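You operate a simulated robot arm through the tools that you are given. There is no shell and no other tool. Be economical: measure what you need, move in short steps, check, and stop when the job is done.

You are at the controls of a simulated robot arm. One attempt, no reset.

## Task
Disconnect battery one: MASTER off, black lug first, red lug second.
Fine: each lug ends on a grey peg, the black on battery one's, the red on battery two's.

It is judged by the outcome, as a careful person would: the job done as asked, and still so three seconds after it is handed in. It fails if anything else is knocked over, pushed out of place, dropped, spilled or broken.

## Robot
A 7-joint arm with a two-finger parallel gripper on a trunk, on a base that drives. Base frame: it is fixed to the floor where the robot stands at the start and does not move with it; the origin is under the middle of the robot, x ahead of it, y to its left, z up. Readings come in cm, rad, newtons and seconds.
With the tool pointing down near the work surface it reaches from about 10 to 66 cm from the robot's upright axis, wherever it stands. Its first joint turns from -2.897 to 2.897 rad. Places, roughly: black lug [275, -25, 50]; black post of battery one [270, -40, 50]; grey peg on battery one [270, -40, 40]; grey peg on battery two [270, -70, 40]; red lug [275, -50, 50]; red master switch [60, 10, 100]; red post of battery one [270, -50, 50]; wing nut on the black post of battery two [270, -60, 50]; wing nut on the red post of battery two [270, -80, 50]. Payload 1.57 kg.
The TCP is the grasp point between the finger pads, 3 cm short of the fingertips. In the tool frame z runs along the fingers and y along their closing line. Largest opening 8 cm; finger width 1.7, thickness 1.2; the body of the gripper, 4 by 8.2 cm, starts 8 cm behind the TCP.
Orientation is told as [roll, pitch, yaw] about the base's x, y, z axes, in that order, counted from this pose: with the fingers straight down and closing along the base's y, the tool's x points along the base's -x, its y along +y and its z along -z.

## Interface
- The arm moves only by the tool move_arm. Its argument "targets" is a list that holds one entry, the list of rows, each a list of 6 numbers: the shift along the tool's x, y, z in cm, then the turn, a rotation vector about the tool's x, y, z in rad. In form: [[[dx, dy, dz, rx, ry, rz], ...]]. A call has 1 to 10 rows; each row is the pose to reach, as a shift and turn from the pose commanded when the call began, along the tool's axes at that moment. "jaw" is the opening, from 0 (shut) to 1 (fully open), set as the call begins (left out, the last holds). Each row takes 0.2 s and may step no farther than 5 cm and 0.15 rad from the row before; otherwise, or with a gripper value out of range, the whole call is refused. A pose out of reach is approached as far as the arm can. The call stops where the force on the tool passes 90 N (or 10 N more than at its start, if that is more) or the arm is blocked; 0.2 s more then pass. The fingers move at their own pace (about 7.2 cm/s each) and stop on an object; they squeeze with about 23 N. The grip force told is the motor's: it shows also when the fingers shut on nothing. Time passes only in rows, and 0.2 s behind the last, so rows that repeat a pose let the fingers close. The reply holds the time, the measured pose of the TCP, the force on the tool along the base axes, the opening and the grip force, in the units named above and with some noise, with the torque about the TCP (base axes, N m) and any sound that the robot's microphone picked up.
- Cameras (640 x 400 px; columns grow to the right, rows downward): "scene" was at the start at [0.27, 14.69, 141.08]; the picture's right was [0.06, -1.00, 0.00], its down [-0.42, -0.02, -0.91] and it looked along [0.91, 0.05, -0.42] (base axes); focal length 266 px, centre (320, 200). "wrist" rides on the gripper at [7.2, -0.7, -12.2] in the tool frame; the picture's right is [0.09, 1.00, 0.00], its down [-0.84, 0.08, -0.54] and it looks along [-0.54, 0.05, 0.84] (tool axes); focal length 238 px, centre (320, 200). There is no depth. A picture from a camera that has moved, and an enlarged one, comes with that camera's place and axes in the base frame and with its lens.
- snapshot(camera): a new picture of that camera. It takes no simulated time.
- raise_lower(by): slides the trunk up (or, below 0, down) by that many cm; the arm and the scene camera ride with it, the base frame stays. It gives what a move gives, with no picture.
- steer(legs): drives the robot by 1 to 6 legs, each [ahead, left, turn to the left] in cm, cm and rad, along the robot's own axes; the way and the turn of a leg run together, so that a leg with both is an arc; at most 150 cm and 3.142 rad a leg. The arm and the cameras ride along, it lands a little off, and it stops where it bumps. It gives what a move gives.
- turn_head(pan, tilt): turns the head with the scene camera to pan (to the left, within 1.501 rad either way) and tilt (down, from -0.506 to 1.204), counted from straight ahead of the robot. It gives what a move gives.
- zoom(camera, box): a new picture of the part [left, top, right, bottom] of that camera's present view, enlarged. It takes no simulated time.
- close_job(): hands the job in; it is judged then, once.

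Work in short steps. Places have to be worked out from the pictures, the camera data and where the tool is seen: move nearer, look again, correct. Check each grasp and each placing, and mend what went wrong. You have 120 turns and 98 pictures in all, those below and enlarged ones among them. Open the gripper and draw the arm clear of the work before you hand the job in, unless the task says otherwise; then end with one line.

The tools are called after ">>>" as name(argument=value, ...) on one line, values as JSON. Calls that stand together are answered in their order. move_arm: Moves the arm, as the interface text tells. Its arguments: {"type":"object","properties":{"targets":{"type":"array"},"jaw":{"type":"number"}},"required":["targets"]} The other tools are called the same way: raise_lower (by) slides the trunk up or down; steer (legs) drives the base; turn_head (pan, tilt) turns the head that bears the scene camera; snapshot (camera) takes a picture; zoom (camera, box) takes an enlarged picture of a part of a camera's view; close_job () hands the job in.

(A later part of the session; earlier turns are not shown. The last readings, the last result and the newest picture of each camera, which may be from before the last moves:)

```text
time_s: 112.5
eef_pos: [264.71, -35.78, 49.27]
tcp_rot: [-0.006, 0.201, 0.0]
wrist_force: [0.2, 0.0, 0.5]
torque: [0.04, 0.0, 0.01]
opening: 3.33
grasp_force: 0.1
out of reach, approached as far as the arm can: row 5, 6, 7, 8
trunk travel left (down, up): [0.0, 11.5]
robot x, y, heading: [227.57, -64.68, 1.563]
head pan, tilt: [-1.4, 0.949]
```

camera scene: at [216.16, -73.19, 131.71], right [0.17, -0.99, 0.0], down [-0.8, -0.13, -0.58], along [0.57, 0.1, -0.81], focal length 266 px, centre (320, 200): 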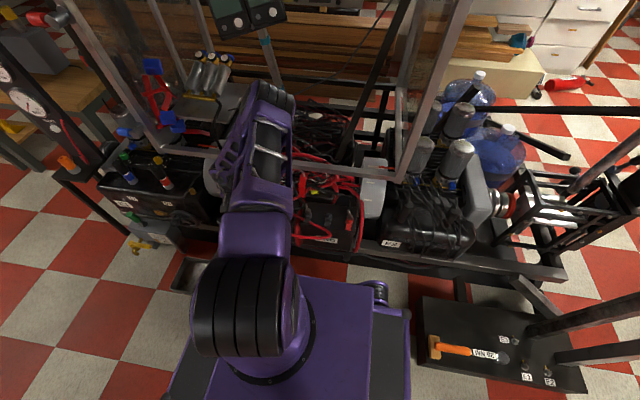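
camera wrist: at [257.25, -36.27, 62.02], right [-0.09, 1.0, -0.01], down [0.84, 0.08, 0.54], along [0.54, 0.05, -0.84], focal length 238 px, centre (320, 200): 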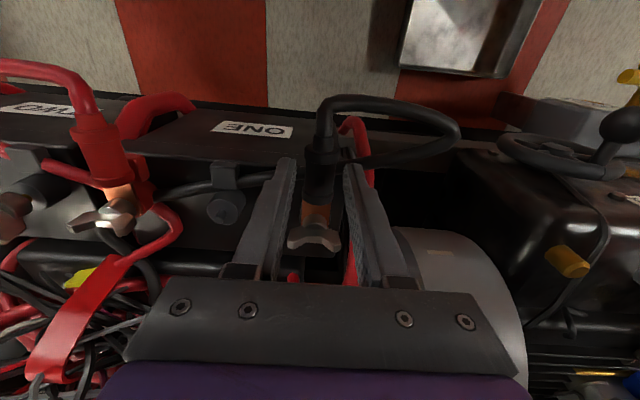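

Backward is worse, so the shoulder-pitch stop is the limit, and a larger forward tilt lowers the wrist requirement. Tilt to −0.45 while slightly raised, then descend.

>>> move_arm(targets=[[[0.6, 0, -2.94, 0, -0.13, 0], [0.6, 0.1, -2.94, 0, -0.26, 0], [0.6, 0.2, -2.94, 0, -0.39, 0], [0.6, 0.2, -2.94, 0, -0.52, 0], [0.6, 0.2, -2.94, 0, -0.65, 0], [0.3, 0.2, -1, 0, -0.65, 0], [0, 0.2, 1, 0, -0.65, 0], [-0.25, 0.2, 2.2, 0, -0.65, 0], [-0.46, 0.2, 3.27, 0, -0.65, 0]]])

>>> snapshot(camera="wrist")

```text
time_s: 114.5
eef_pos: [264.75, -35.35, 49.71]
tcp_rot: [-0.007, -0.449, 0.003]
wrist_force: [-0.3, 0.6, -0.8]
torque: [-0.01, 0.0, 0.03]
opening: 3.37
grasp_force: 0.0
out of reach, approached as far as the arm can: row 7, 8, 9
trunk travel left (down, up): [0.0, 11.5]
robot x, y, heading: [227.55, -64.77, 1.565]
head pan, tilt: [-1.4, 0.949]
```

```text
30 pictures are left
camera wrist: at [252.84, -35.98, 57.6], right [-0.08, 1.0, -0.05], down [0.52, 0.08, 0.85], along [0.85, 0.05, -0.52], focal length 238 px, centre (320, 200)
```

wrist: 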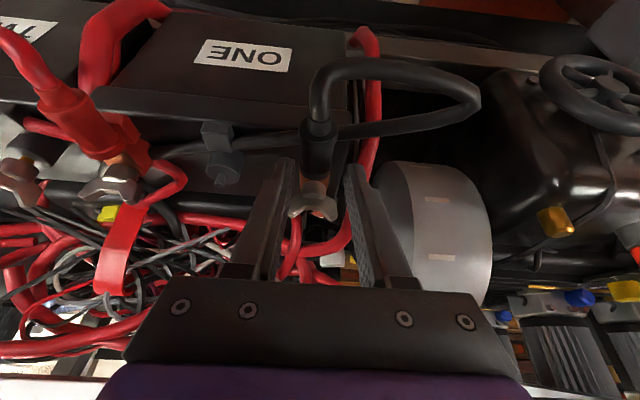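

More tilt doesn't help either. Lifting by the sleeve also levers the lug off-axis. Better: grip the wing piece right above the post (z≈48, within reach) and pull straight up. Raise, level to −0.15 and centre over it.

>>> move_arm(targets=[[[-1.1, 0, -2.25, 0, 0.1, 0], [-2.2, 0, -4.5, 0, 0.2, 0], [-4.3, -0.1, -3.5, 0, 0.3, 0], [-6.45, -0.2, -2.43, 0, 0.3, 0], [-6.45, -0.2, -2.43, 0, 0.3, 0]]], jaw=0.55)

>>> snapshot(camera="wrist")

```text
time_s: 115.7
eef_pos: [269.33, -35.9, 54.82]
tcp_rot: [-0.005, -0.149, 0.003]
wrist_force: [-0.3, -0.2, -0.6]
torque: [0.0, -0.03, 0.01]
opening: 4.39
grasp_force: 0.1
trunk travel left (down, up): [0.0, 11.5]
robot x, y, heading: [227.8, -64.76, 1.56]
head pan, tilt: [-1.4, 0.949]
```

```text
29 pictures are left
camera wrist: at [260.29, -36.37, 65.69], right [-0.09, 1.0, -0.02], down [0.75, 0.08, 0.66], along [0.66, 0.05, -0.75], focal length 238 px, centre (320, 200)
```

wrist: 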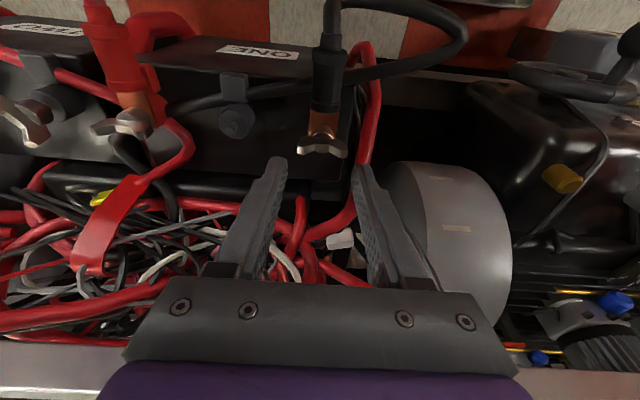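

The wing piece sits at [269.4,-35.7,48], right below me. Descend to z≈48.7.

>>> move_arm(targets=[[[0.3, 0.15, 2, 0, 0, 0], [0.5, 0.15, 4, 0, 0, 0], [0.7, 0.15, 5.2, 0, 0, 0], [0.82, 0.15, 6, 0, 0, 0]]])

>>> zoom(camera="wrist", box=[220, 80, 420, 290])

```text
time_s: 116.7
eef_pos: [269.21, -35.64, 48.72]
tcp_rot: [-0.005, -0.146, 0.002]
wrist_force: [0.7, 0.6, 0.0]
torque: [0.02, -0.07, 0.01]
opening: 4.41
grasp_force: 0.0
trunk travel left (down, up): [0.0, 11.5]
robot x, y, heading: [227.34, -64.6, 1.571]
head pan, tilt: [-1.4, 0.949]
```

```text
1.90 times, centred on (320, 185) of wrist
camera zoom: at [260.22, -36.13, 59.64], right [-0.09, 1.0, -0.02], down [0.75, 0.08, 0.66], along [0.66, 0.05, -0.75], focal length 454 px, centre (320, 229)
```

zoom: 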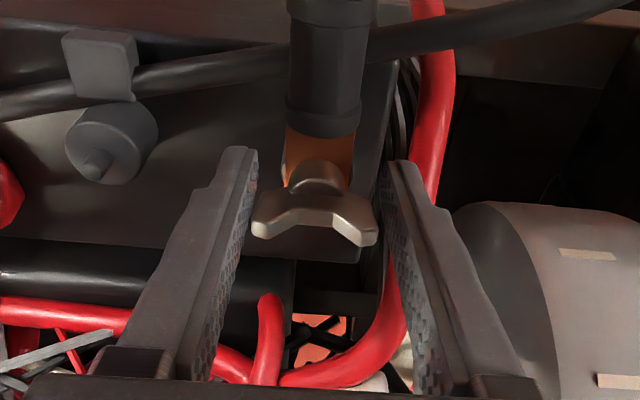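

The wing piece is squarely between the pads at the grasp point. Close and lift 1.5 cm gently.

>>> move_arm(targets=[[[0, 0, 0, 0, 0, 0], [0, 0, 0, 0, 0, 0], [0, 0, 0, 0, 0, 0]]], jaw=0)

>>> move_arm(targets=[[[-0.07, 0, -0.5, 0, 0, 0], [-0.15, 0, -1, 0, 0, 0], [-0.22, 0, -1.5, 0, 0, 0]]])

>>> zoom(camera="wrist", box=[220, 80, 420, 290])

```text
time_s: 117.5
eef_pos: [269.26, -35.7, 48.74]
tcp_rot: [-0.006, -0.148, 0.001]
wrist_force: [-1.1, -5.0, -0.4]
torque: [0.11, -0.04, -0.05]
opening: 4.09
grasp_force: 44.3
trunk travel left (down, up): [0.0, 11.5]
robot x, y, heading: [227.63, -64.58, 1.565]
head pan, tilt: [-1.4, 0.949]
```

```text
time_s: 118.3
eef_pos: [269.0, -35.63, 49.9]
tcp_rot: [-0.011, -0.143, 0.001]
wrist_force: [-0.1, -5.1, -36.9]
torque: [0.16, 0.43, -0.03]
opening: 4.12
grasp_force: 44.9
trunk travel left (down, up): [0.0, 11.5]
robot x, y, heading: [227.44, -64.61, 1.563]
head pan, tilt: [-1.4, 0.949]
```

```text
1.90 times, centred on (320, 185) of wrist
camera zoom: at [260.11, -36.15, 60.94], right [-0.09, 1.0, -0.02], down [0.75, 0.08, 0.66], along [0.65, 0.04, -0.76], focal length 454 px, centre (320, 229)
```

zoom: 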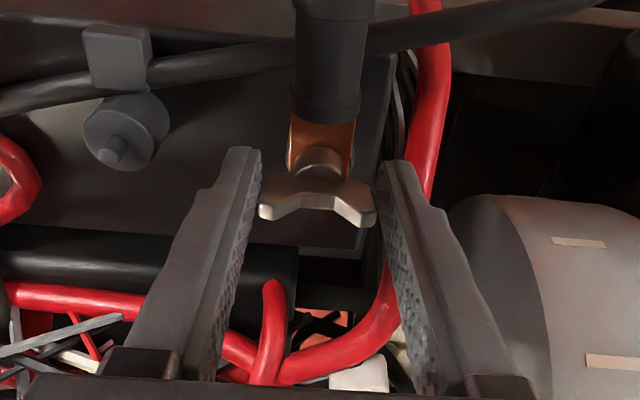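

The wing piece carries 37 N without rising: it is a real nut clamping the lug and must be loosened. Release, level the tool exactly, and regrip for a turn.

>>> move_arm(targets=[[[0, 0, 0, 0, 0, 0], [0, 0, 0, 0, 0, 0], [-0.3, 0, 0, 0.005, 0.075, 0], [-0.3, 0, 0, 0.01, 0.147, 0], [-0.2, 0, 0.7, 0.01, 0.147, 0]]], jaw=0.62)

>>> zoom(camera="wrist", box=[220, 80, 420, 290])

```text
time_s: 119.5
eef_pos: [269.56, -35.53, 49.37]
tcp_rot: [-0.017, -0.002, -0.001]
wrist_force: [-0.2, 0.4, 0.4]
torque: [-0.02, -0.06, -0.01]
opening: 4.98
grasp_force: 0.1
trunk travel left (down, up): [0.0, 11.5]
robot x, y, heading: [227.6, -64.41, 1.566]
head pan, tilt: [-1.4, 0.949]
```

```text
1.90 times, centred on (320, 185) of wrist
camera zoom: at [262.27, -35.96, 61.69], right [-0.09, 1.0, -0.02], down [0.84, 0.09, 0.54], along [0.54, 0.04, -0.84], focal length 454 px, centre (320, 229)
```

zoom: 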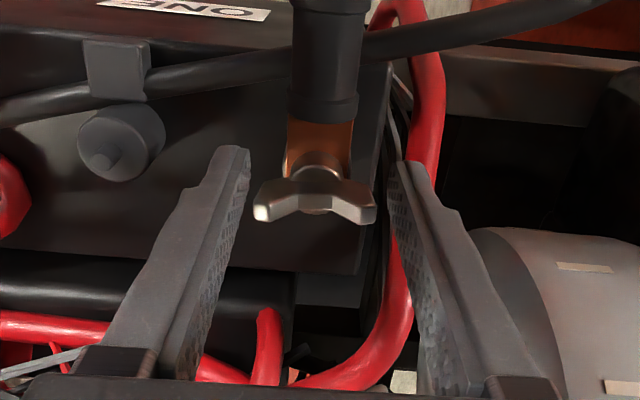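

Nut centred. Raise 0.5 cm so the tips clear the sleeve when turning, close, and turn counter-clockwise (loosening) in steps.

>>> move_arm(targets=[[[-0.2, 0, -0.4, 0, 0, 0], [-0.2, 0, -0.4, 0, 0, 0], [-0.2, 0, -0.4, 0, 0, 0], [-0.2, 0, -0.4, 0, 0, 0]]], jaw=0)

>>> move_arm(targets=[[[0, 0, 0, 0, 0, -0.12], [0, 0, 0, 0, 0, -0.24], [0, 0, 0, 0, 0, -0.36], [0, 0, 0, 0, 0, -0.48], [0, 0, 0, 0, 0, -0.6]]])

>>> zoom(camera="wrist", box=[220, 80, 420, 290])

```text
time_s: 120.5
eef_pos: [269.51, -35.62, 49.78]
tcp_rot: [-0.02, 0.002, 0.0]
wrist_force: [-15.1, -8.7, -21.4]
torque: [0.45, 0.36, -0.05]
opening: 4.12
grasp_force: 45.1
trunk travel left (down, up): [0.0, 11.5]
robot x, y, heading: [227.49, -64.84, 1.563]
head pan, tilt: [-1.4, 0.949]
```

```text
time_s: 121.7
eef_pos: [269.71, -35.84, 49.74]
tcp_rot: [-0.02, 0.014, 0.601]
wrist_force: [-17.1, -24.0, -16.9]
torque: [0.18, 0.44, 0.03]
opening: 4.14
grasp_force: 45.5
trunk travel left (down, up): [0.0, 11.5]
robot x, y, heading: [227.48, -64.55, 1.565]
head pan, tilt: [-1.4, 0.949]
```

```text
1.90 times, centred on (320, 185) of wrist
camera zoom: at [264.13, -40.18, 62.05], right [-0.64, 0.77, -0.02], down [0.65, 0.55, 0.53], along [0.42, 0.33, -0.85], focal length 454 px, centre (320, 229)
```

zoom: 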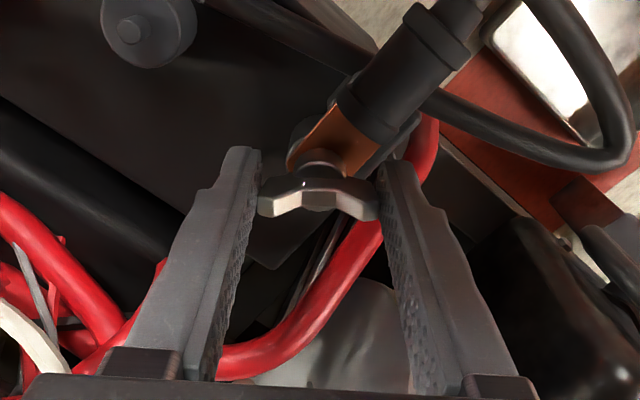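

The nut turns freely with the gripper while the lug stays. Keep loosening.

>>> move_arm(targets=[[[0, 0, 0, 0, 0, -0.12], [0, 0, 0, 0, 0, -0.24], [0, 0, 0, 0, 0, -0.36], [0, 0, 0, 0, 0, -0.48], [0, 0, 0, 0, 0, -0.6], [0, 0, 0, 0, 0, -0.72], [0, 0, 0, 0, 0, -0.84], [0, 0, 0, 0, 0, -0.96]]])

>>> zoom(camera="wrist", box=[220, 80, 420, 290])

```text
time_s: 123.4
eef_pos: [269.87, -36.13, 50.7]
tcp_rot: [-0.056, 0.007, 1.448]
wrist_force: [12.5, 6.7, -28.3]
torque: [0.66, 0.3, 0.01]
opening: 4.16
grasp_force: 45.5
out of reach, approached as far as the arm can: row 7, 8
trunk travel left (down, up): [0.0, 11.5]
robot x, y, heading: [227.48, -64.95, 1.561]
head pan, tilt: [-1.4, 0.949]
stopped in row 8: the force on the tool passed its limit at 100 N (the readings are from after the stop); the commanded pose is now the measured one
```

```text
1.90 times, centred on (320, 185) of wrist
camera zoom: at [268.93, -43.19, 62.96], right [-1.0, 0.03, -0.06], down [0.0, 0.85, 0.53], along [0.07, 0.53, -0.85], focal length 454 px, centre (320, 229)
```

zoom: 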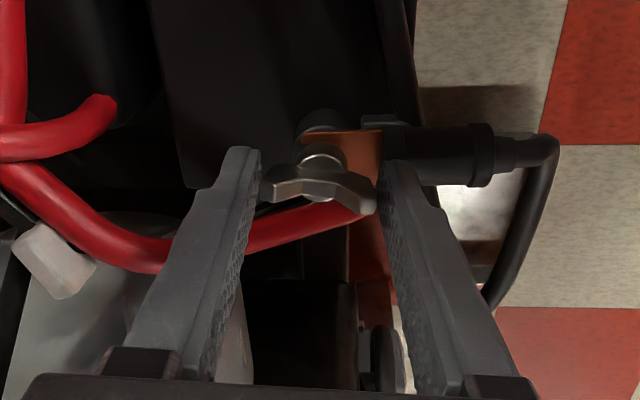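

Turned ~83° before the wrist hit its stop. Release gently and rise, then see the nut's state.

>>> move_arm(targets=[[[0, 0, 0, 0, 0, 0], [0, 0, 0, 0, 0, 0], [0, 0, -2, 0, 0, 0], [0, 0, -4, 0, 0, 0.1], [0, 0, -5, 0, 0, 0.25], [0, 0, -5, 0, 0, 0.4], [0, 0, -5, 0, 0, 0.55], [0, 0, -5, 0, 0, 0.7], [0, 0, -5, 0, 0, 0.85], [0, 0, -5, 0, 0, 1.0]]], jaw=0.7)

>>> move_arm(targets=[[[0, 0, 0, -0.03, 0, 0.15], [0, 0, 0, -0.05, 0, 0.3], [0, 0, 0, -0.05, 0, 0.44]]])

>>> snapshot(camera="wrist")

```text
time_s: 125.6
eef_pos: [269.58, -36.06, 55.97]
tcp_rot: [-0.038, -0.048, 0.445]
wrist_force: [-0.2, -0.1, -0.3]
torque: [0.0, 0.0, 0.0]
opening: 5.6
grasp_force: 0.1
trunk travel left (down, up): [0.0, 11.5]
robot x, y, heading: [227.65, -64.58, 1.562]
head pan, tilt: [-1.4, 0.949]
```

```text
refused: row 1 steps farther than a row can; nothing moved
```

```text
23 pictures are left
camera wrist: at [262.55, -39.55, 67.72], right [-0.51, 0.86, -0.04], down [0.69, 0.44, 0.58], along [0.51, 0.27, -0.82], focal length 238 px, centre (320, 200)
```

wrist: 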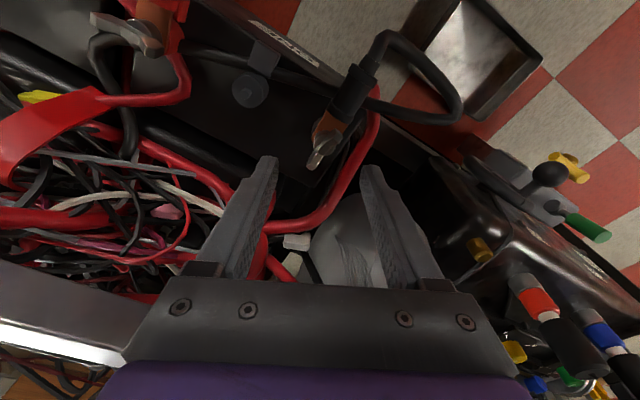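

The nut now lies in line with the lug (turned ~85°). Test the lug: go back to yaw 0, grip the sleeve at its equator and lift.

>>> move_arm(targets=[[[1, 0.6, 0, -0.015, 0.01, 0.12], [2, 1.3, 0, -0.03, 0.02, 0.24], [3, 1.9, 0, -0.045, 0.025, 0.36], [3.9, 2.5, 0, -0.055, 0.027, 0.445], [3.9, 2.5, 3, -0.055, 0.027, 0.445], [3.9, 2.5, 6, -0.055, 0.027, 0.445], [3.9, 2.5, 7, -0.055, 0.027, 0.445], [3.9, 2.5, 7.8, -0.055, 0.027, 0.445]]], jaw=0.43)

>>> zoom(camera="wrist", box=[220, 80, 420, 290])

```text
time_s: 127.4
eef_pos: [265.4, -35.68, 47.95]
tcp_rot: [0.033, -0.021, 0.004]
wrist_force: [-0.2, -0.7, 0.4]
torque: [-0.01, 0.01, 0.01]
opening: 3.41
grasp_force: 0.0
trunk travel left (down, up): [0.0, 11.5]
robot x, y, heading: [227.59, -64.47, 1.561]
head pan, tilt: [-1.4, 0.949]
```

```text
1.90 times, centred on (320, 185) of wrist
camera zoom: at [257.87, -36.82, 59.85], right [-0.1, 0.99, 0.03], down [0.83, 0.06, 0.56], along [0.56, 0.08, -0.83], focal length 454 px, centre (320, 229)
```

zoom: 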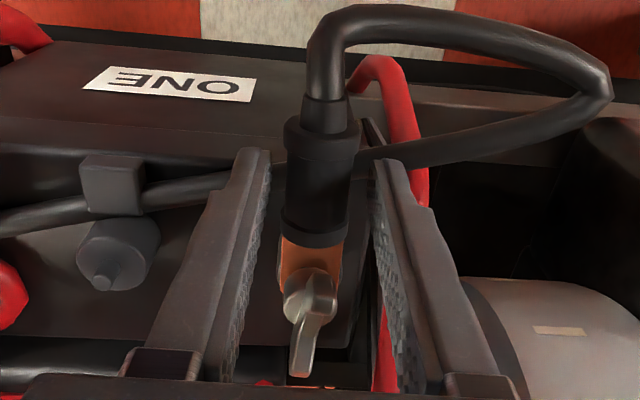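

Nut wings now run along the lug. Close on the sleeve and lift.

>>> move_arm(targets=[[[0, 0, 0.3, 0, 0, 0], [0, 0, 0.3, 0, 0, 0], [0, 0, 0.3, 0, 0, 0]]], jaw=0)

>>> move_arm(targets=[[[0, 0, -0.4, 0, 0, 0], [0, 0, -0.8, 0, 0, 0], [0, 0, -1.2, 0, 0, 0]]])

>>> zoom(camera="wrist", box=[220, 80, 420, 290])

```text
time_s: 128.2
eef_pos: [265.36, -35.76, 47.87]
tcp_rot: [0.034, -0.022, 0.004]
wrist_force: [0.5, 0.0, 1.3]
torque: [0.04, -0.01, -0.03]
opening: 2.44
grasp_force: 22.8
trunk travel left (down, up): [0.0, 11.5]
robot x, y, heading: [227.72, -64.76, 1.563]
head pan, tilt: [-1.4, 0.949]
```

```text
time_s: 129.0
eef_pos: [265.37, -35.78, 48.69]
tcp_rot: [0.03, -0.018, 0.003]
wrist_force: [1.5, -1.4, -13.6]
torque: [-0.04, 0.51, -0.12]
opening: 2.44
grasp_force: 23.4
trunk travel left (down, up): [0.0, 11.5]
robot x, y, heading: [227.55, -64.61, 1.557]
head pan, tilt: [-1.4, 0.949]
```

```text
1.90 times, centred on (320, 185) of wrist
camera zoom: at [257.79, -36.77, 60.69], right [-0.09, 1.0, 0.03], down [0.83, 0.06, 0.56], along [0.55, 0.08, -0.83], focal length 454 px, centre (320, 229)
```

zoom: 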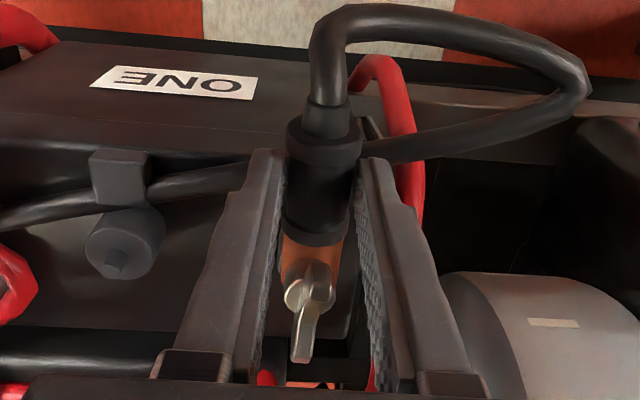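

No slip this time (2.44 held). Continue lifting slowly.

>>> move_arm(targets=[[[0, 0, -0.5, 0, 0, 0], [0, 0, -1, 0, 0, 0], [0, 0, -1.5, 0, 0, 0], [0, 0, -2, 0, 0, 0]]])

>>> zoom(camera="wrist", box=[220, 80, 420, 290])

```text
time_s: 130.0
eef_pos: [265.34, -35.88, 50.5]
tcp_rot: [0.029, -0.018, 0.003]
wrist_force: [3.2, -2.5, -29.7]
torque: [0.13, -0.11, 0.01]
opening: 2.47
grasp_force: 22.8
trunk travel left (down, up): [0.0, 11.5]
robot x, y, heading: [227.54, -64.56, 1.563]
head pan, tilt: [-1.4, 0.949]
```

```text
1.90 times, centred on (320, 185) of wrist
camera zoom: at [257.86, -36.88, 62.53], right [-0.1, 0.99, 0.03], down [0.83, 0.06, 0.56], along [0.55, 0.08, -0.83], focal length 454 px, centre (320, 229)
```

zoom: 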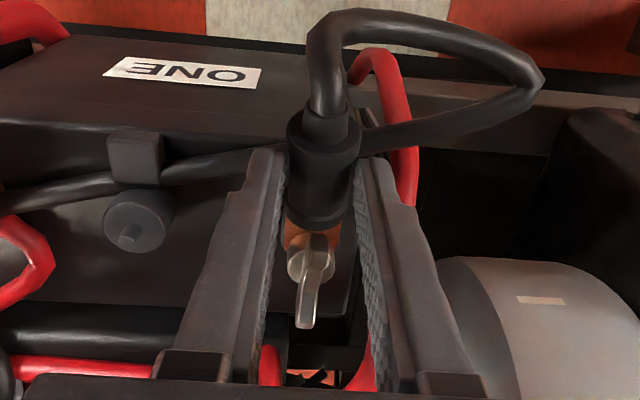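

The sleeve rises with me while the nut stays on its post — the lug is coming up around the aligned nut. Continue.

>>> move_arm(targets=[[[0, 0, -0.5, 0, 0, 0], [0, 0, -1, 0, 0, 0], [0, 0, -1.5, 0, 0, 0], [0, 0, -2, 0, 0, 0]]])

>>> zoom(camera="wrist", box=[220, 80, 420, 290])

```text
time_s: 131.0
eef_pos: [265.45, -35.69, 52.88]
tcp_rot: [0.033, -0.022, 0.003]
wrist_force: [0.4, 0.5, 0.2]
torque: [0.01, -0.03, 0.01]
opening: 0.0
grasp_force: 20.9
trunk travel left (down, up): [0.0, 11.5]
robot x, y, heading: [227.57, -64.38, 1.561]
head pan, tilt: [-1.4, 0.949]
```

```text
1.90 times, centred on (320, 185) of wrist
camera zoom: at [257.91, -36.89, 64.87], right [-0.1, 0.99, 0.03], down [0.83, 0.06, 0.56], along [0.56, 0.08, -0.83], focal length 454 px, centre (320, 229)
```

zoom: 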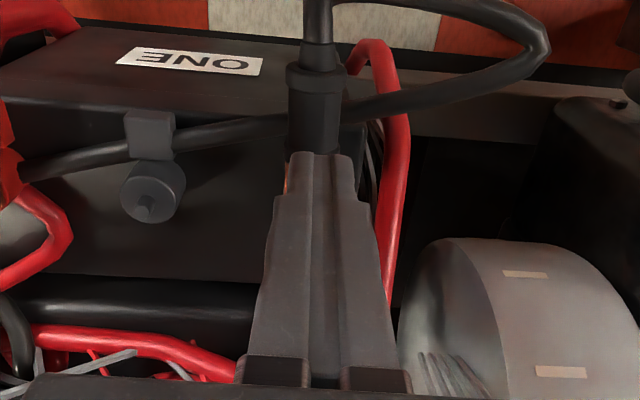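

The hold slipped at 30 N: the nut still clamps. I'll loosen more, taking a long half-turn: rise, yaw to −1.5, grip the wing tips, then turn to +1.4.

>>> move_arm(targets=[[[0, 0, -2, 0.03, 0.02, 0.1], [-1, 0, -3.5, 0.033, 0.022, 0.24], [-2, 0, -3.5, 0.033, 0.022, 0.38], [-3, 0, -3.5, 0.033, 0.022, 0.52], [-4.1, 0.1, -3.5, 0.033, 0.022, 0.66], [-4.1, 0.1, -3.5, 0.033, 0.022, 0.8], [-4.1, 0.1, -3.5, 0.033, 0.022, 0.94], [-4.1, 0.1, -3.5, 0.033, 0.022, 1.08], [-4.1, 0.1, -3.5, 0.033, 0.022, 1.22], [-4.1, 0.1, -3.5, 0.033, 0.022, 1.36]]], jaw=0.66)

>>> snapshot(camera="wrist")

```text
time_s: 133.2
eef_pos: [269.27, -35.92, 56.34]
tcp_rot: [-0.01, 0.026, -1.36]
wrist_force: [0.1, 0.3, 0.0]
torque: [0.0, 0.01, 0.02]
opening: 5.27
grasp_force: 0.1
trunk travel left (down, up): [0.0, 11.5]
robot x, y, heading: [227.33, -64.4, 1.564]
head pan, tilt: [-1.4, 0.949]
```

```text
18 pictures are left
camera wrist: at [267.27, -29.22, 68.71], right [0.95, 0.3, -0.01], down [0.26, -0.81, 0.52], along [0.15, -0.5, -0.85], focal length 238 px, centre (320, 200)
```

wrist: 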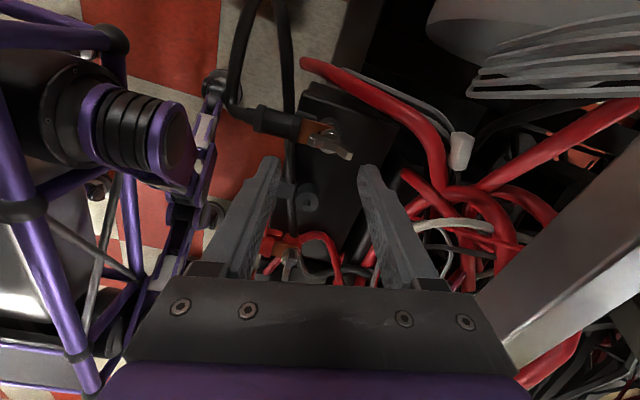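

The lug is still seated; the nut's wings lie ~22° off x. Align the jaw to the wings (yaw −1.91), centre, and descend to z≈49.7.

>>> move_arm(targets=[[[0.1, 0.2, 0, -0.01, 0, 0.14], [0.2, 0.4, 0, -0.027, 0, 0.28], [0.34, 0.58, 0, -0.027, 0, 0.42], [0.34, 0.58, 1, -0.027, 0, 0.55], [0.34, 0.58, 4, -0.027, 0, 0.55], [0.34, 0.58, 5.7, -0.027, 0, 0.55], [0.34, 0.58, 6.6, -0.027, 0, 0.55]]])

>>> zoom(camera="wrist", box=[220, 80, 420, 290])

```text
time_s: 134.7
eef_pos: [269.96, -35.32, 51.21]
tcp_rot: [0.012, 0.024, -1.908]
wrist_force: [0.0, 0.2, -0.4]
torque: [-0.01, -0.03, -0.01]
opening: 5.26
grasp_force: 0.0
trunk travel left (down, up): [0.0, 11.5]
robot x, y, heading: [227.31, -64.68, 1.563]
head pan, tilt: [-1.4, 0.949]
stopped in row 7: the force on the tool passed its limit at 104 N (the readings are from after the stop); the commanded pose is now the measured one
```

```text
1.90 times, centred on (320, 185) of wrist
camera zoom: at [271.52, -28.43, 63.45], right [0.97, -0.24, 0.01], down [-0.22, -0.83, 0.52], along [-0.12, -0.51, -0.85], focal length 454 px, centre (320, 229)
```

zoom: 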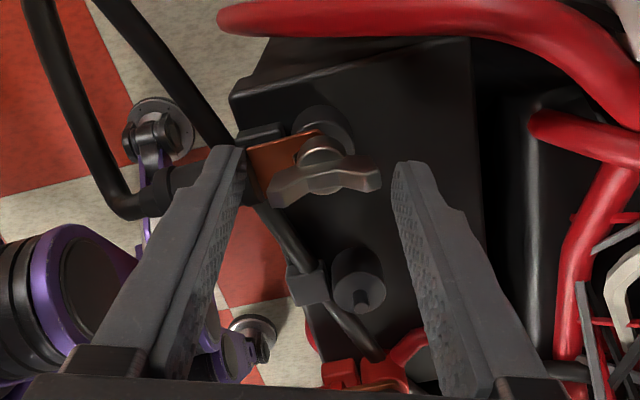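

The −x finger touched the sleeve and the arm stopped; nothing appears displaced. The wings are well aligned, so close from here (tips ≈48.2) and see if they hold.

>>> move_arm(targets=[[[0, 0, 0, 0, 0, 0], [0, 0, 0, 0, 0, 0], [0, 0, 0, 0, 0, 0]]], jaw=0)

```text
time_s: 135.5
eef_pos: [270.22, -35.33, 51.23]
tcp_rot: [0.014, 0.025, -1.912]
wrist_force: [12.0, -0.3, -6.3]
torque: [0.23, -0.13, 0.01]
opening: 4.13
grasp_force: 45.2
trunk travel left (down, up): [0.0, 11.5]
robot x, y, heading: [227.44, -64.43, 1.564]
head pan, tilt: [-1.4, 0.949]
```

Gripped at 4.13 cm again. Turn counter-clockwise in two long calls.

>>> move_arm(targets=[[[0, 0, 0, 0, 0, -0.14], [0, 0, 0, 0, 0, -0.28], [0, 0, 0, 0, 0, -0.42], [0, 0, 0, 0, 0, -0.56], [0, 0, 0, 0, 0, -0.7], [0, 0, 0, 0, 0, -0.84], [0, 0, 0, 0, 0, -0.98], [0, 0, 0, 0, 0, -1.12], [0, 0, 0, 0, 0, -1.26], [0, 0, 0, 0, 0, -1.4]]])

>>> move_arm(targets=[[[0, 0, 0, 0, 0, -0.14], [0, 0, 0, 0, 0, -0.28], [0, 0, 0, 0, 0, -0.42], [0, 0, 0, 0, 0, -0.56], [0, 0, 0, 0, 0, -0.7], [0, 0, 0, 0, 0, -0.84], [0, 0, 0, 0, 0, -0.98], [0, 0, 0, 0, 0, -1.12], [0, 0, 0, 0, 0, -1.26], [0, 0, 0, 0, 0, -1.4]]])

>>> zoom(camera="wrist", box=[220, 80, 420, 290])

```text
time_s: 137.7
eef_pos: [267.42, -35.43, 50.66]
tcp_rot: [-0.01, 0.023, -0.534]
wrist_force: [-36.2, -8.2, 9.5]
torque: [0.08, 0.61, -0.25]
opening: 0.36
grasp_force: 24.9
trunk travel left (down, up): [0.0, 11.5]
robot x, y, heading: [227.83, -64.7, 1.561]
head pan, tilt: [-1.4, 0.949]
stopped in row 10: the force on the tool passed its limit at 92 N (the readings are from after the stop); the commanded pose is now the measured one
```

```text
time_s: 139.9
eef_pos: [267.61, -35.29, 50.62]
tcp_rot: [0.025, 0.011, 0.876]
wrist_force: [-43.6, 22.5, -8.3]
torque: [0.59, 0.56, 0.37]
opening: 0.02
grasp_force: 21.6
trunk travel left (down, up): [0.0, 11.5]
robot x, y, heading: [227.64, -64.59, 1.565]
head pan, tilt: [-1.4, 0.949]
```

```text
1.90 times, centred on (320, 185) of wrist
camera zoom: at [263.71, -41.21, 62.81], right [-0.82, 0.57, 0.03], down [0.49, 0.69, 0.53], along [0.29, 0.45, -0.84], focal length 454 px, centre (320, 229)
```

zoom: 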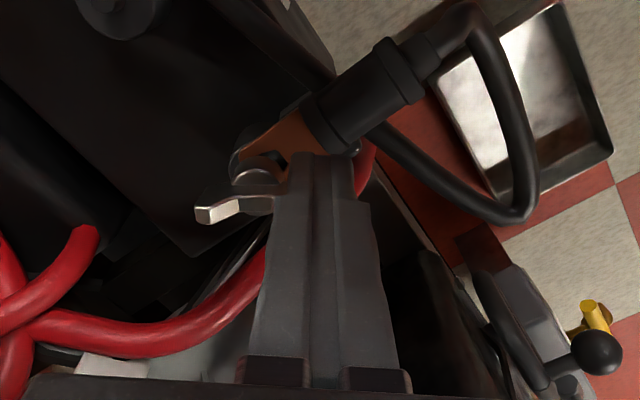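

The grip slipped off the wing tips near the sleeve. Better: grip the wings' flat sides near the hub, which keeps clear of the sleeve. Raise, re-centre at [269.8,-35.4] and yaw to −0.61 (perpendicular to the wings).

>>> move_arm(targets=[[[0, 0, -2, 0, 0, 0], [0, 0, -4.5, 0, 0, 0.02], [-0.4, -0.4, -5, 0, 0, 0.16], [-0.8, -0.8, -5, 0, 0, 0.3], [-1.41, -1.69, -5, 0, 0, 0.44], [-1.41, -1.69, -5, 0, 0, 0.58], [-1.41, -1.69, -5, 0, 0, 0.72], [-1.41, -1.69, -5, 0, 0, 0.86], [-1.41, -1.69, -5, 0, 0, 1.0], [-1.41, -1.69, -5, 0, 0, 1.14]]], jaw=0.4)

>>> zoom(camera="wrist", box=[220, 60, 420, 270])

```text
time_s: 142.1
eef_pos: [270.54, -35.62, 55.86]
tcp_rot: [0.002, 0.011, -0.28]
wrist_force: [-0.5, -0.3, -0.6]
torque: [0.0, -0.01, 0.0]
opening: 3.21
grasp_force: 0.0
trunk travel left (down, up): [0.0, 11.5]
robot x, y, heading: [227.23, -64.59, 1.564]
head pan, tilt: [-1.4, 0.949]
```

```text
1.90 times, centred on (320, 165) of wrist
camera zoom: at [263.58, -34.25, 68.07], right [0.19, 0.98, 0.0], down [0.83, -0.16, 0.53], along [0.52, -0.1, -0.85], focal length 454 px, centre (320, 267)
```

zoom: 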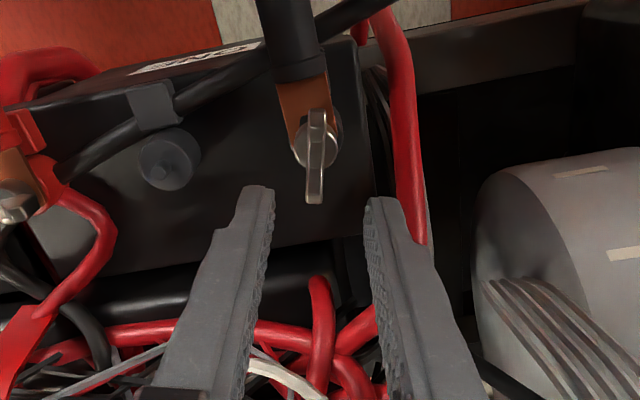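

Here the wings stand exactly perpendicular to the jaw. Centre on the hub ([269.4,-35.5]) and descend to z≈50, then close on the flats.

>>> move_arm(targets=[[[1.05, -0.15, 1, 0, 0, 0], [1.05, -0.15, 3.5, 0, 0, 0], [1.05, -0.15, 5, 0, 0, 0], [1.05, -0.15, 5.9, 0, 0, 0]]], jaw=0.36)

>>> move_arm(targets=[[[0, 0, 0, 0, 0, 0], [0, 0, 0, 0, 0, 0], [0, 0, 0, 0, 0, 0]]], jaw=0)

```text
time_s: 143.1
eef_pos: [269.65, -35.5, 49.74]
tcp_rot: [0.002, 0.013, -0.277]
wrist_force: [0.0, 0.0, -0.4]
torque: [0.04, 0.02, -0.03]
opening: 2.91
grasp_force: 0.0
trunk travel left (down, up): [0.0, 11.5]
robot x, y, heading: [227.32, -64.49, 1.559]
head pan, tilt: [-1.4, 0.949]
```

```text
time_s: 143.9
eef_pos: [269.71, -35.56, 49.87]
tcp_rot: [-0.001, 0.012, -0.276]
wrist_force: [-1.6, -2.2, -0.1]
torque: [-0.14, 0.08, -0.01]
opening: 1.99
grasp_force: 34.1
trunk travel left (down, up): [0.0, 11.5]
robot x, y, heading: [227.48, -64.88, 1.56]
head pan, tilt: [-1.4, 0.949]
```

Holding the hub (2.0 cm). Turn counter-clockwise.

>>> move_arm(targets=[[[0, 0, 0, 0, 0, -0.14], [0, 0, 0, 0, 0, -0.28], [0, 0, 0, 0, 0, -0.42], [0, 0, 0, 0, 0, -0.56], [0, 0, 0, 0, 0, -0.7], [0, 0, 0, 0, 0, -0.84], [0, 0, 0, 0, 0, -0.98], [0, 0, 0, 0, 0, -1.12], [0, 0, 0, 0, 0, -1.26], [0, 0, 0, 0, 0, -1.4]]])

>>> zoom(camera="wrist", box=[220, 60, 420, 270])

```text
time_s: 146.1
eef_pos: [269.9, -35.78, 49.86]
tcp_rot: [0.003, 0.003, 1.122]
wrist_force: [26.9, -22.7, -2.8]
torque: [-1.25, -1.01, -0.51]
opening: 2.12
grasp_force: 33.8
trunk travel left (down, up): [0.0, 11.5]
robot x, y, heading: [227.42, -64.31, 1.56]
head pan, tilt: [-1.4, 0.949]
```

```text
1.90 times, centred on (320, 165) of wrist
camera zoom: at [267.51, -42.51, 62.03], right [-0.94, 0.35, 0.01], down [0.3, 0.79, 0.54], along [0.18, 0.51, -0.84], focal length 454 px, centre (320, 267)
```

zoom: 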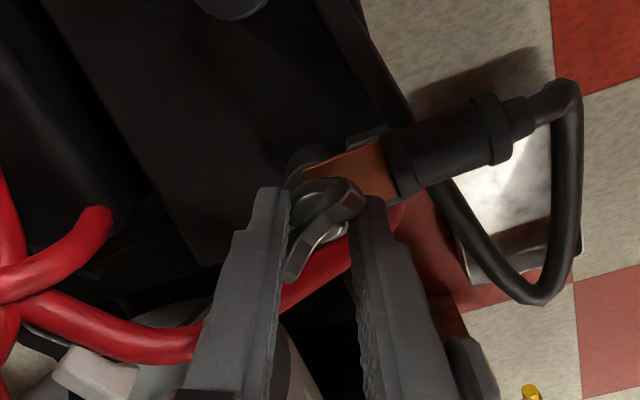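

The nut has turned another ~50° before the finger met the sleeve. Release and retest the lug: rise, yaw back to 0 and go to the sleeve.

>>> move_arm(targets=[[[0, 0, 0, 0, 0, 0], [0, 0, 0, 0, 0, 0], [0, 0, -2, 0, 0, 0], [0, 0, -5, 0, 0, 0.1], [0, 0, -6, 0, 0, 0.24], [0, 0, -6, 0, 0, 0.38], [0, 0, -6, 0, 0, 0.52], [0, 0, -6, 0, 0, 0.66], [0, 0, -6, 0, 0, 0.8], [0, 0, -6, 0, 0, 0.94]]], jaw=0.45)

>>> move_arm(targets=[[[1.5, 0.4, 0, 0, 0, 0.1], [3, 0.8, 0, 0, 0, 0.175], [4.4, 1, 2, 0, 0, 0.175], [4.4, 1, 5, 0, 0, 0.175], [4.4, 1, 7, 0, 0, 0.175], [4.4, 1, 8, 0, 0, 0.175]]])

>>> zoom(camera="wrist", box=[220, 80, 420, 290])

```text
time_s: 148.3
eef_pos: [269.57, -35.47, 55.97]
tcp_rot: [0.007, 0.011, 0.182]
wrist_force: [0.2, 0.5, 0.5]
torque: [0.01, -0.03, 0.02]
opening: 3.63
grasp_force: 0.1
trunk travel left (down, up): [0.0, 11.5]
robot x, y, heading: [227.55, -64.69, 1.56]
head pan, tilt: [-1.4, 0.949]
```

```text
time_s: 149.7
eef_pos: [264.98, -35.28, 47.99]
tcp_rot: [0.005, 0.013, 0.009]
wrist_force: [0.3, 0.3, 0.8]
torque: [-0.01, -0.03, 0.01]
opening: 3.59
grasp_force: 0.1
trunk travel left (down, up): [0.0, 11.5]
robot x, y, heading: [227.87, -64.75, 1.563]
head pan, tilt: [-1.4, 0.949]
```

```text
1.90 times, centred on (320, 185) of wrist
camera zoom: at [257.97, -36.08, 60.25], right [-0.1, 0.99, 0.01], down [0.84, 0.08, 0.53], along [0.53, 0.06, -0.85], focal length 454 px, centre (320, 229)
```

zoom: 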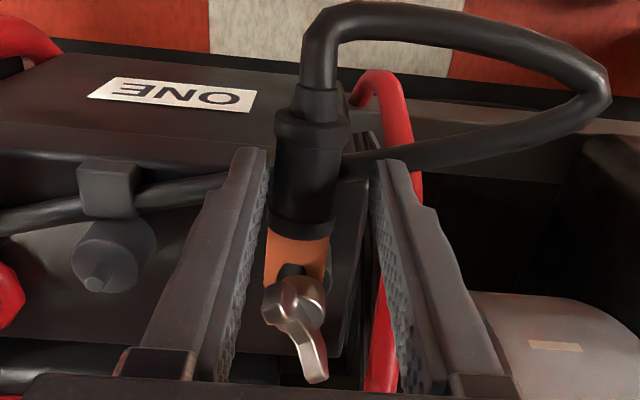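

The lug with its captive nut now sits shifted off the post — it's loose. Centre on the sleeve, close and lift.

>>> move_arm(targets=[[[0, -0.45, 0, 0, 0, 0], [0, -0.45, 0.2, 0, 0, 0]]])

>>> move_arm(targets=[[[0, 0, 0, 0, 0, 0], [0, 0, 0, 0, 0, 0], [0, 0, 0, 0, 0, 0], [0, 0, -0.5, 0, 0, 0], [0, 0, -1, 0, 0, 0], [0, 0, -1.5, 0, 0, 0]]], jaw=0)

>>> zoom(camera="wrist", box=[220, 80, 420, 290])

```text
time_s: 150.3
eef_pos: [265.03, -35.84, 48.02]
tcp_rot: [0.004, 0.011, 0.009]
wrist_force: [0.0, 0.1, 0.1]
torque: [-0.01, 0.04, -0.02]
opening: 3.6
grasp_force: 0.0
trunk travel left (down, up): [0.0, 11.5]
robot x, y, heading: [227.11, -64.71, 1.566]
head pan, tilt: [-1.4, 0.949]
```

```text
time_s: 151.7
eef_pos: [264.98, -35.9, 49.01]
tcp_rot: [0.002, 0.014, 0.008]
wrist_force: [1.2, -6.9, -13.7]
torque: [-0.32, 0.53, -0.35]
opening: 2.47
grasp_force: 22.8
trunk travel left (down, up): [0.0, 11.5]
robot x, y, heading: [227.62, -64.62, 1.561]
head pan, tilt: [-1.4, 0.949]
```

```text
1.90 times, centred on (320, 185) of wrist
camera zoom: at [257.9, -36.61, 61.32], right [-0.1, 0.99, 0.0], down [0.84, 0.08, 0.53], along [0.53, 0.06, -0.85], focal length 454 px, centre (320, 229)
```

zoom: 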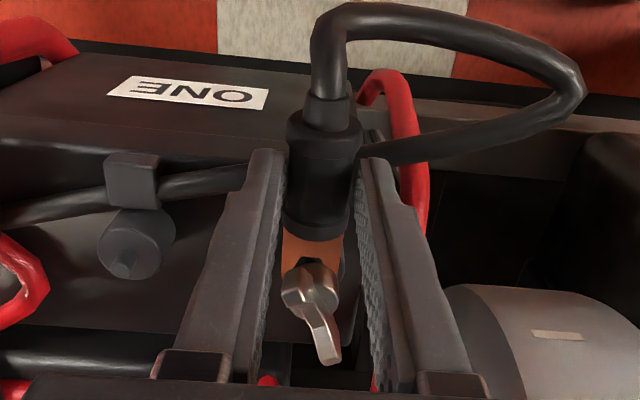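

Same springy resistance as before (≈14 N/cm), so the nut still holds. Keep unscrewing: release, rise, and take the wing tips at yaw −0.93 where there's a long clear stroke.

>>> move_arm(targets=[[[0, 0, 1, 0, 0, 0], [0, 0, 1, 0, 0, 0], [0, 0, 1, 0, 0, 0], [0, 0, -3, 0, 0, 0.1], [-1.5, 0.1, -6.5, 0, 0, 0.24], [-3, 0.2, -7, 0, 0, 0.38], [-4.6, 0.4, -7, 0, 0, 0.52], [-4.6, 0.4, -7, 0, 0, 0.66], [-4.6, 0.4, -7, 0, 0, 0.8], [-4.6, 0.4, -7, 0, 0, 0.94]]], jaw=0.66)

>>> zoom(camera="wrist", box=[220, 60, 420, 270])

```text
time_s: 153.9
eef_pos: [269.81, -35.3, 56.34]
tcp_rot: [-0.006, 0.011, -0.933]
wrist_force: [0.2, -0.2, -0.6]
torque: [0.01, -0.01, 0.01]
opening: 5.28
grasp_force: 0.1
trunk travel left (down, up): [0.0, 11.5]
robot x, y, heading: [227.27, -65.15, 1.557]
head pan, tilt: [-1.4, 0.949]
```

```text
1.90 times, centred on (320, 165) of wrist
camera zoom: at [265.09, -29.88, 68.47], right [0.75, 0.67, -0.01], down [0.57, -0.63, 0.53], along [0.35, -0.4, -0.85], focal length 454 px, centre (320, 267)
```

zoom: 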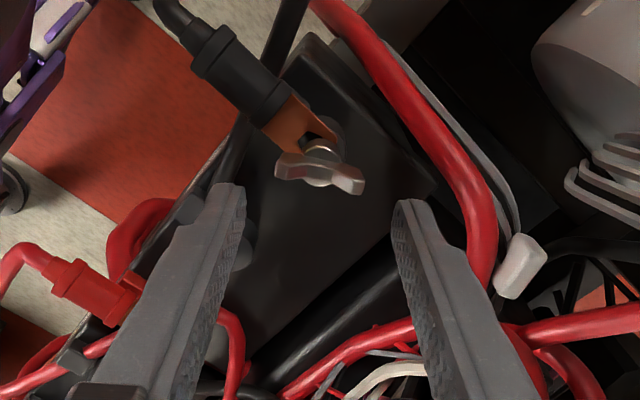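

Now visible: the tongue is an open fork, already part-way out from under the loosened nut. So it should be drawn out along −x rather than lifted. Return to the sleeve.

>>> move_arm(targets=[[[0.4, -0.7, 0, 0, 0, -0.135], [0.8, -1.4, 0, 0, 0, -0.27], [1.2, -2.1, 0, 0, 0, -0.405], [1.6, -2.8, 0, 0, 0, -0.54], [2, -3.5, 0, 0, 0, -0.675], [2.4, -4, 0, 0, 0, -0.81], [2.69, -4.47, 0, 0, 0, -0.935], [2.69, -4.47, 4, 0, 0, -0.935], [2.69, -4.47, 7, 0, 0, -0.935], [2.69, -4.47, 8.4, 0, 0, -0.935]]], jaw=0.45)

>>> move_arm(targets=[[[0, 0, 0.2, 0, 0, 0], [0, 0, 0.2, 0, 0, 0], [0, 0, 0.2, 0, 0, 0]]], jaw=0)

>>> move_arm(targets=[[[0.5, 0, 0, 0, 0, 0], [1, 0, 0, 0, 0, 0], [1.5, 0, 0, 0, 0, 0], [2, 0, 0, 0, 0, 0]]])

>>> zoom(camera="wrist", box=[220, 80, 420, 290])

```text
time_s: 156.1
eef_pos: [264.6, -35.89, 48.11]
tcp_rot: [0.005, 0.012, 0.002]
wrist_force: [0.3, -1.3, -0.6]
torque: [0.02, 0.0, 0.05]
opening: 3.61
grasp_force: 0.0
trunk travel left (down, up): [0.0, 11.5]
robot x, y, heading: [227.66, -64.78, 1.561]
head pan, tilt: [-1.4, 0.949]
```

```text
time_s: 156.9
eef_pos: [264.63, -35.96, 47.97]
tcp_rot: [0.008, 0.011, 0.004]
wrist_force: [1.8, 0.6, 10.1]
torque: [0.04, -0.24, 0.03]
opening: 2.57
grasp_force: 23.0
trunk travel left (down, up): [0.0, 11.5]
robot x, y, heading: [227.52, -64.92, 1.564]
head pan, tilt: [-1.4, 0.949]
```

```text
time_s: 157.9
eef_pos: [262.4, -35.73, 47.7]
tcp_rot: [0.005, 0.012, 0.006]
wrist_force: [0.6, 0.6, 0.6]
torque: [-0.01, 0.01, -0.01]
opening: 2.43
grasp_force: 22.8
trunk travel left (down, up): [0.0, 11.5]
robot x, y, heading: [227.69, -64.5, 1.562]
head pan, tilt: [-1.4, 0.949]
```

```text
1.90 times, centred on (320, 185) of wrist
camera zoom: at [255.33, -36.44, 59.99], right [-0.1, 1.0, 0.01], down [0.84, 0.08, 0.53], along [0.53, 0.06, -0.85], focal length 454 px, centre (320, 229)
```

zoom: 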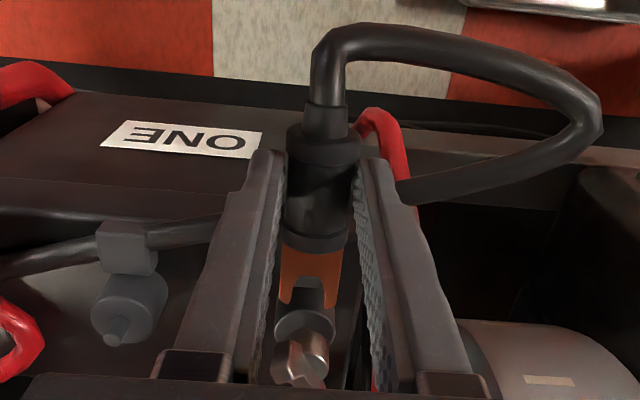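

The lug slid out freely and is held at 2.43 cm; the fork and bare post are visible. Peg one's nub is at about [269.8,-43.5,46.3], same height as the post. Back out, lift 3 cm, shift −8.0 in y, and move over the peg.

>>> move_arm(targets=[[[1.2, 0, -0.3, 0, 0, 0], [1.5, 0, -2, 0, 0, 0], [1.5, 0, -3, 0, 0, 0], [1.5, -2, -3, 0, 0, 0], [1.5, -4, -3, 0, 0, 0], [1.5, -6, -3, 0, 0, 0], [1.5, -8, -3, 0, 0, 0], [0, -8, -3, 0, 0, 0], [-1.5, -8, -3, 0, 0, 0], [-2.8, -8, -2.5, 0, 0, 0]]])

>>> zoom(camera="wrist", box=[220, 80, 420, 290])

```text
time_s: 160.1
eef_pos: [265.43, -43.63, 50.03]
tcp_rot: [0.005, 0.012, 0.004]
wrist_force: [0.4, 0.5, -0.4]
torque: [-0.02, 0.0, 0.0]
opening: 2.44
grasp_force: 23.1
trunk travel left (down, up): [0.0, 11.5]
robot x, y, heading: [227.37, -64.72, 1.564]
head pan, tilt: [-1.4, 0.949]
```

```text
1.90 times, centred on (320, 185) of wrist
camera zoom: at [258.35, -44.42, 62.26], right [-0.1, 1.0, 0.01], down [0.84, 0.08, 0.53], along [0.53, 0.06, -0.85], focal length 454 px, centre (320, 229)
```

zoom: 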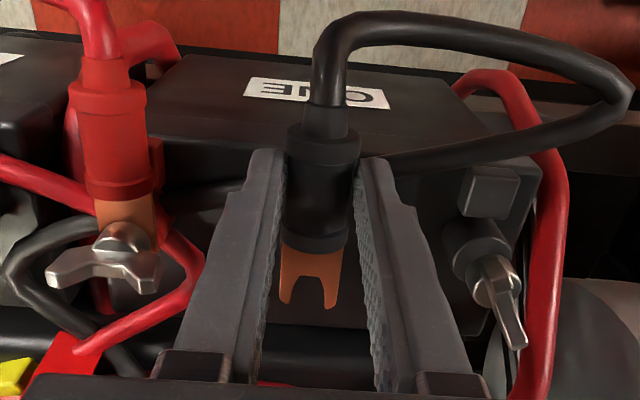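

The fork hangs directly over the peg (notch ≈[269.5,-43.6]). Lower 2.2 cm in small steps.

>>> move_arm(targets=[[[0.15, 0, 0.6, 0, 0, 0], [0.15, 0, 1.2, 0, 0, 0], [0.15, 0, 1.7, 0, 0, 0], [0.15, 0, 2.1, 0, 0, 0]]])

>>> zoom(camera="wrist", box=[240, 100, 400, 260])

```text
time_s: 161.1
eef_pos: [265.24, -43.71, 48.15]
tcp_rot: [0.006, 0.009, 0.003]
wrist_force: [0.6, -1.0, 0.8]
torque: [-0.01, -0.08, -0.06]
opening: 2.46
grasp_force: 23.4
trunk travel left (down, up): [0.0, 11.5]
robot x, y, heading: [227.55, -64.73, 1.558]
head pan, tilt: [-1.4, 0.949]
```

```text
2.50 times, centred on (320, 180) of wrist
camera zoom: at [258.16, -44.45, 60.32], right [-0.1, 1.0, 0.01], down [0.84, 0.08, 0.53], along [0.53, 0.06, -0.85], focal length 596 px, centre (320, 250)
```

zoom: 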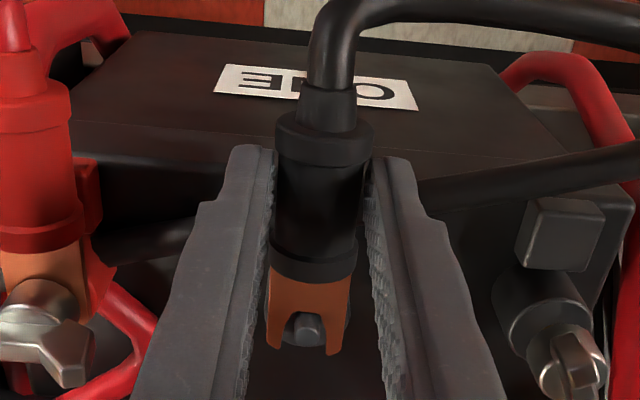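

The nub sits in the fork's notch. Lower a bit more until it rests, then release gently.

>>> move_arm(targets=[[[0, 0, 0.3, 0, 0, 0], [0, 0, 0.5, 0, 0, 0]]])

>>> move_arm(targets=[[[-0.2, 0, 0.2, 0, 0, 0], [-0.2, 0, 0.4, 0, 0, 0]]])

```text
time_s: 161.7
eef_pos: [265.17, -43.88, 47.72]
tcp_rot: [0.005, 0.009, 0.003]
wrist_force: [0.9, -3.0, 25.5]
torque: [-0.11, -0.31, 0.06]
opening: 2.46
grasp_force: 23.0
trunk travel left (down, up): [0.0, 11.5]
robot x, y, heading: [227.67, -64.71, 1.559]
head pan, tilt: [-1.4, 0.949]
```

```text
time_s: 162.3
eef_pos: [265.23, -43.9, 47.64]
tcp_rot: [0.005, 0.012, 0.002]
wrist_force: [-6.6, -6.3, 28.3]
torque: [-0.2, -0.25, -0.09]
opening: 2.44
grasp_force: 23.5
out of reach, approached as far as the arm can: row 2
trunk travel left (down, up): [0.0, 11.5]
robot x, y, heading: [227.19, -64.53, 1.561]
head pan, tilt: [-1.4, 0.949]
```

It rests on the peg (25 N contact). Relax slightly, open and rise.

>>> move_arm(targets=[[[0, 0, -0.25, 0, 0, 0], [0, 0, -0.25, 0, 0, 0]]])

>>> move_arm(targets=[[[0, 0, 0, 0, 0, 0], [0, 0, 0, 0, 0, 0], [0, 0, 0, 0, 0, 0], [0, 0, -2, 0, 0, 0], [0, 0, -5, 0, 0, 0], [0, 0, -8, 0, 0, 0]]], jaw=0.42)

>>> zoom(camera="wrist", box=[170, 80, 410, 240])

```text
time_s: 162.9
eef_pos: [265.22, -43.79, 47.74]
tcp_rot: [0.006, 0.01, 0.004]
wrist_force: [-1.3, -1.4, -3.8]
torque: [-0.04, 0.1, -0.03]
opening: 2.4
grasp_force: 22.7
trunk travel left (down, up): [0.0, 11.5]
robot x, y, heading: [227.41, -64.58, 1.565]
head pan, tilt: [-1.4, 0.949]
```

```text
time_s: 164.3
eef_pos: [265.51, -43.82, 55.85]
tcp_rot: [0.005, 0.013, 0.004]
wrist_force: [0.9, 0.0, 0.4]
torque: [-0.03, 0.01, -0.02]
opening: 3.35
grasp_force: 0.1
trunk travel left (down, up): [0.0, 11.5]
robot x, y, heading: [227.43, -64.79, 1.556]
head pan, tilt: [-1.4, 0.949]
```

```text
2.50 times, centred on (290, 160) of wrist
camera zoom: at [258.41, -44.49, 68.07], right [-0.1, 1.0, 0.01], down [0.84, 0.08, 0.53], along [0.53, 0.06, -0.85], focal length 596 px, centre (395, 300)
```

zoom: 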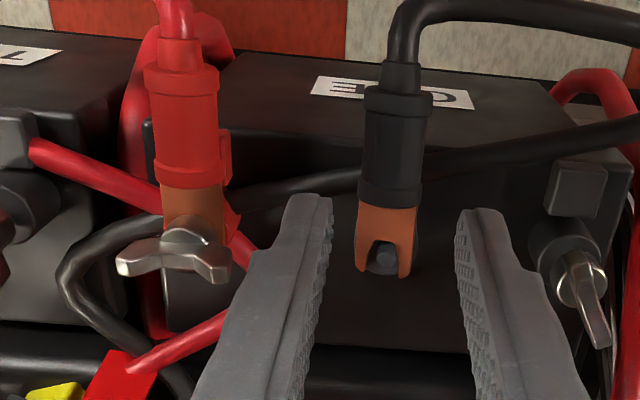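

Black lug is on peg one. The red nut is at about [269.5,-51.3,48] with wings along y. Move over it and descend to z≈49.8, then grip the wing tips.

>>> move_arm(targets=[[[0, -2.5, -1, 0, 0, 0], [-2, -5, -1, 0, 0, 0], [-4, -7.5, -1, 0, 0, 0], [-4, -7.5, 2, 0, 0, 0], [-4, -7.5, 4.5, 0, 0, 0], [-4, -7.5, 6, 0, 0, 0]]], jaw=0.63)

>>> zoom(camera="wrist", box=[220, 80, 420, 290])

```text
time_s: 165.7
eef_pos: [269.2, -51.45, 49.94]
tcp_rot: [0.005, 0.013, 0.003]
wrist_force: [0.3, -0.4, -0.1]
torque: [0.0, 0.01, 0.0]
opening: 5.03
grasp_force: 0.1
trunk travel left (down, up): [0.0, 11.5]
robot x, y, heading: [227.67, -64.86, 1.565]
head pan, tilt: [-1.4, 0.949]
```

```text
1.90 times, centred on (320, 185) of wrist
camera zoom: at [262.15, -52.09, 62.07], right [-0.1, 1.0, 0.01], down [0.84, 0.08, 0.53], along [0.53, 0.06, -0.85], focal length 454 px, centre (320, 229)
```

zoom: 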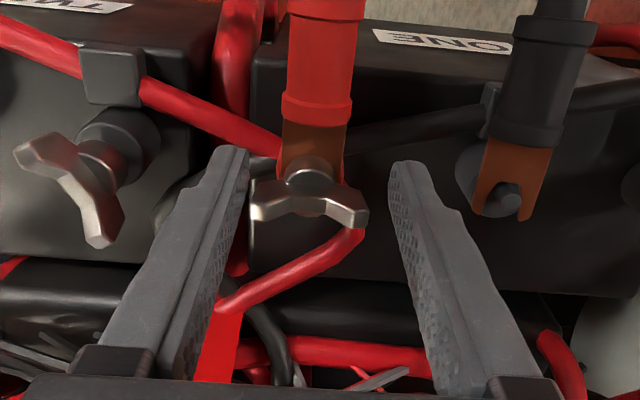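

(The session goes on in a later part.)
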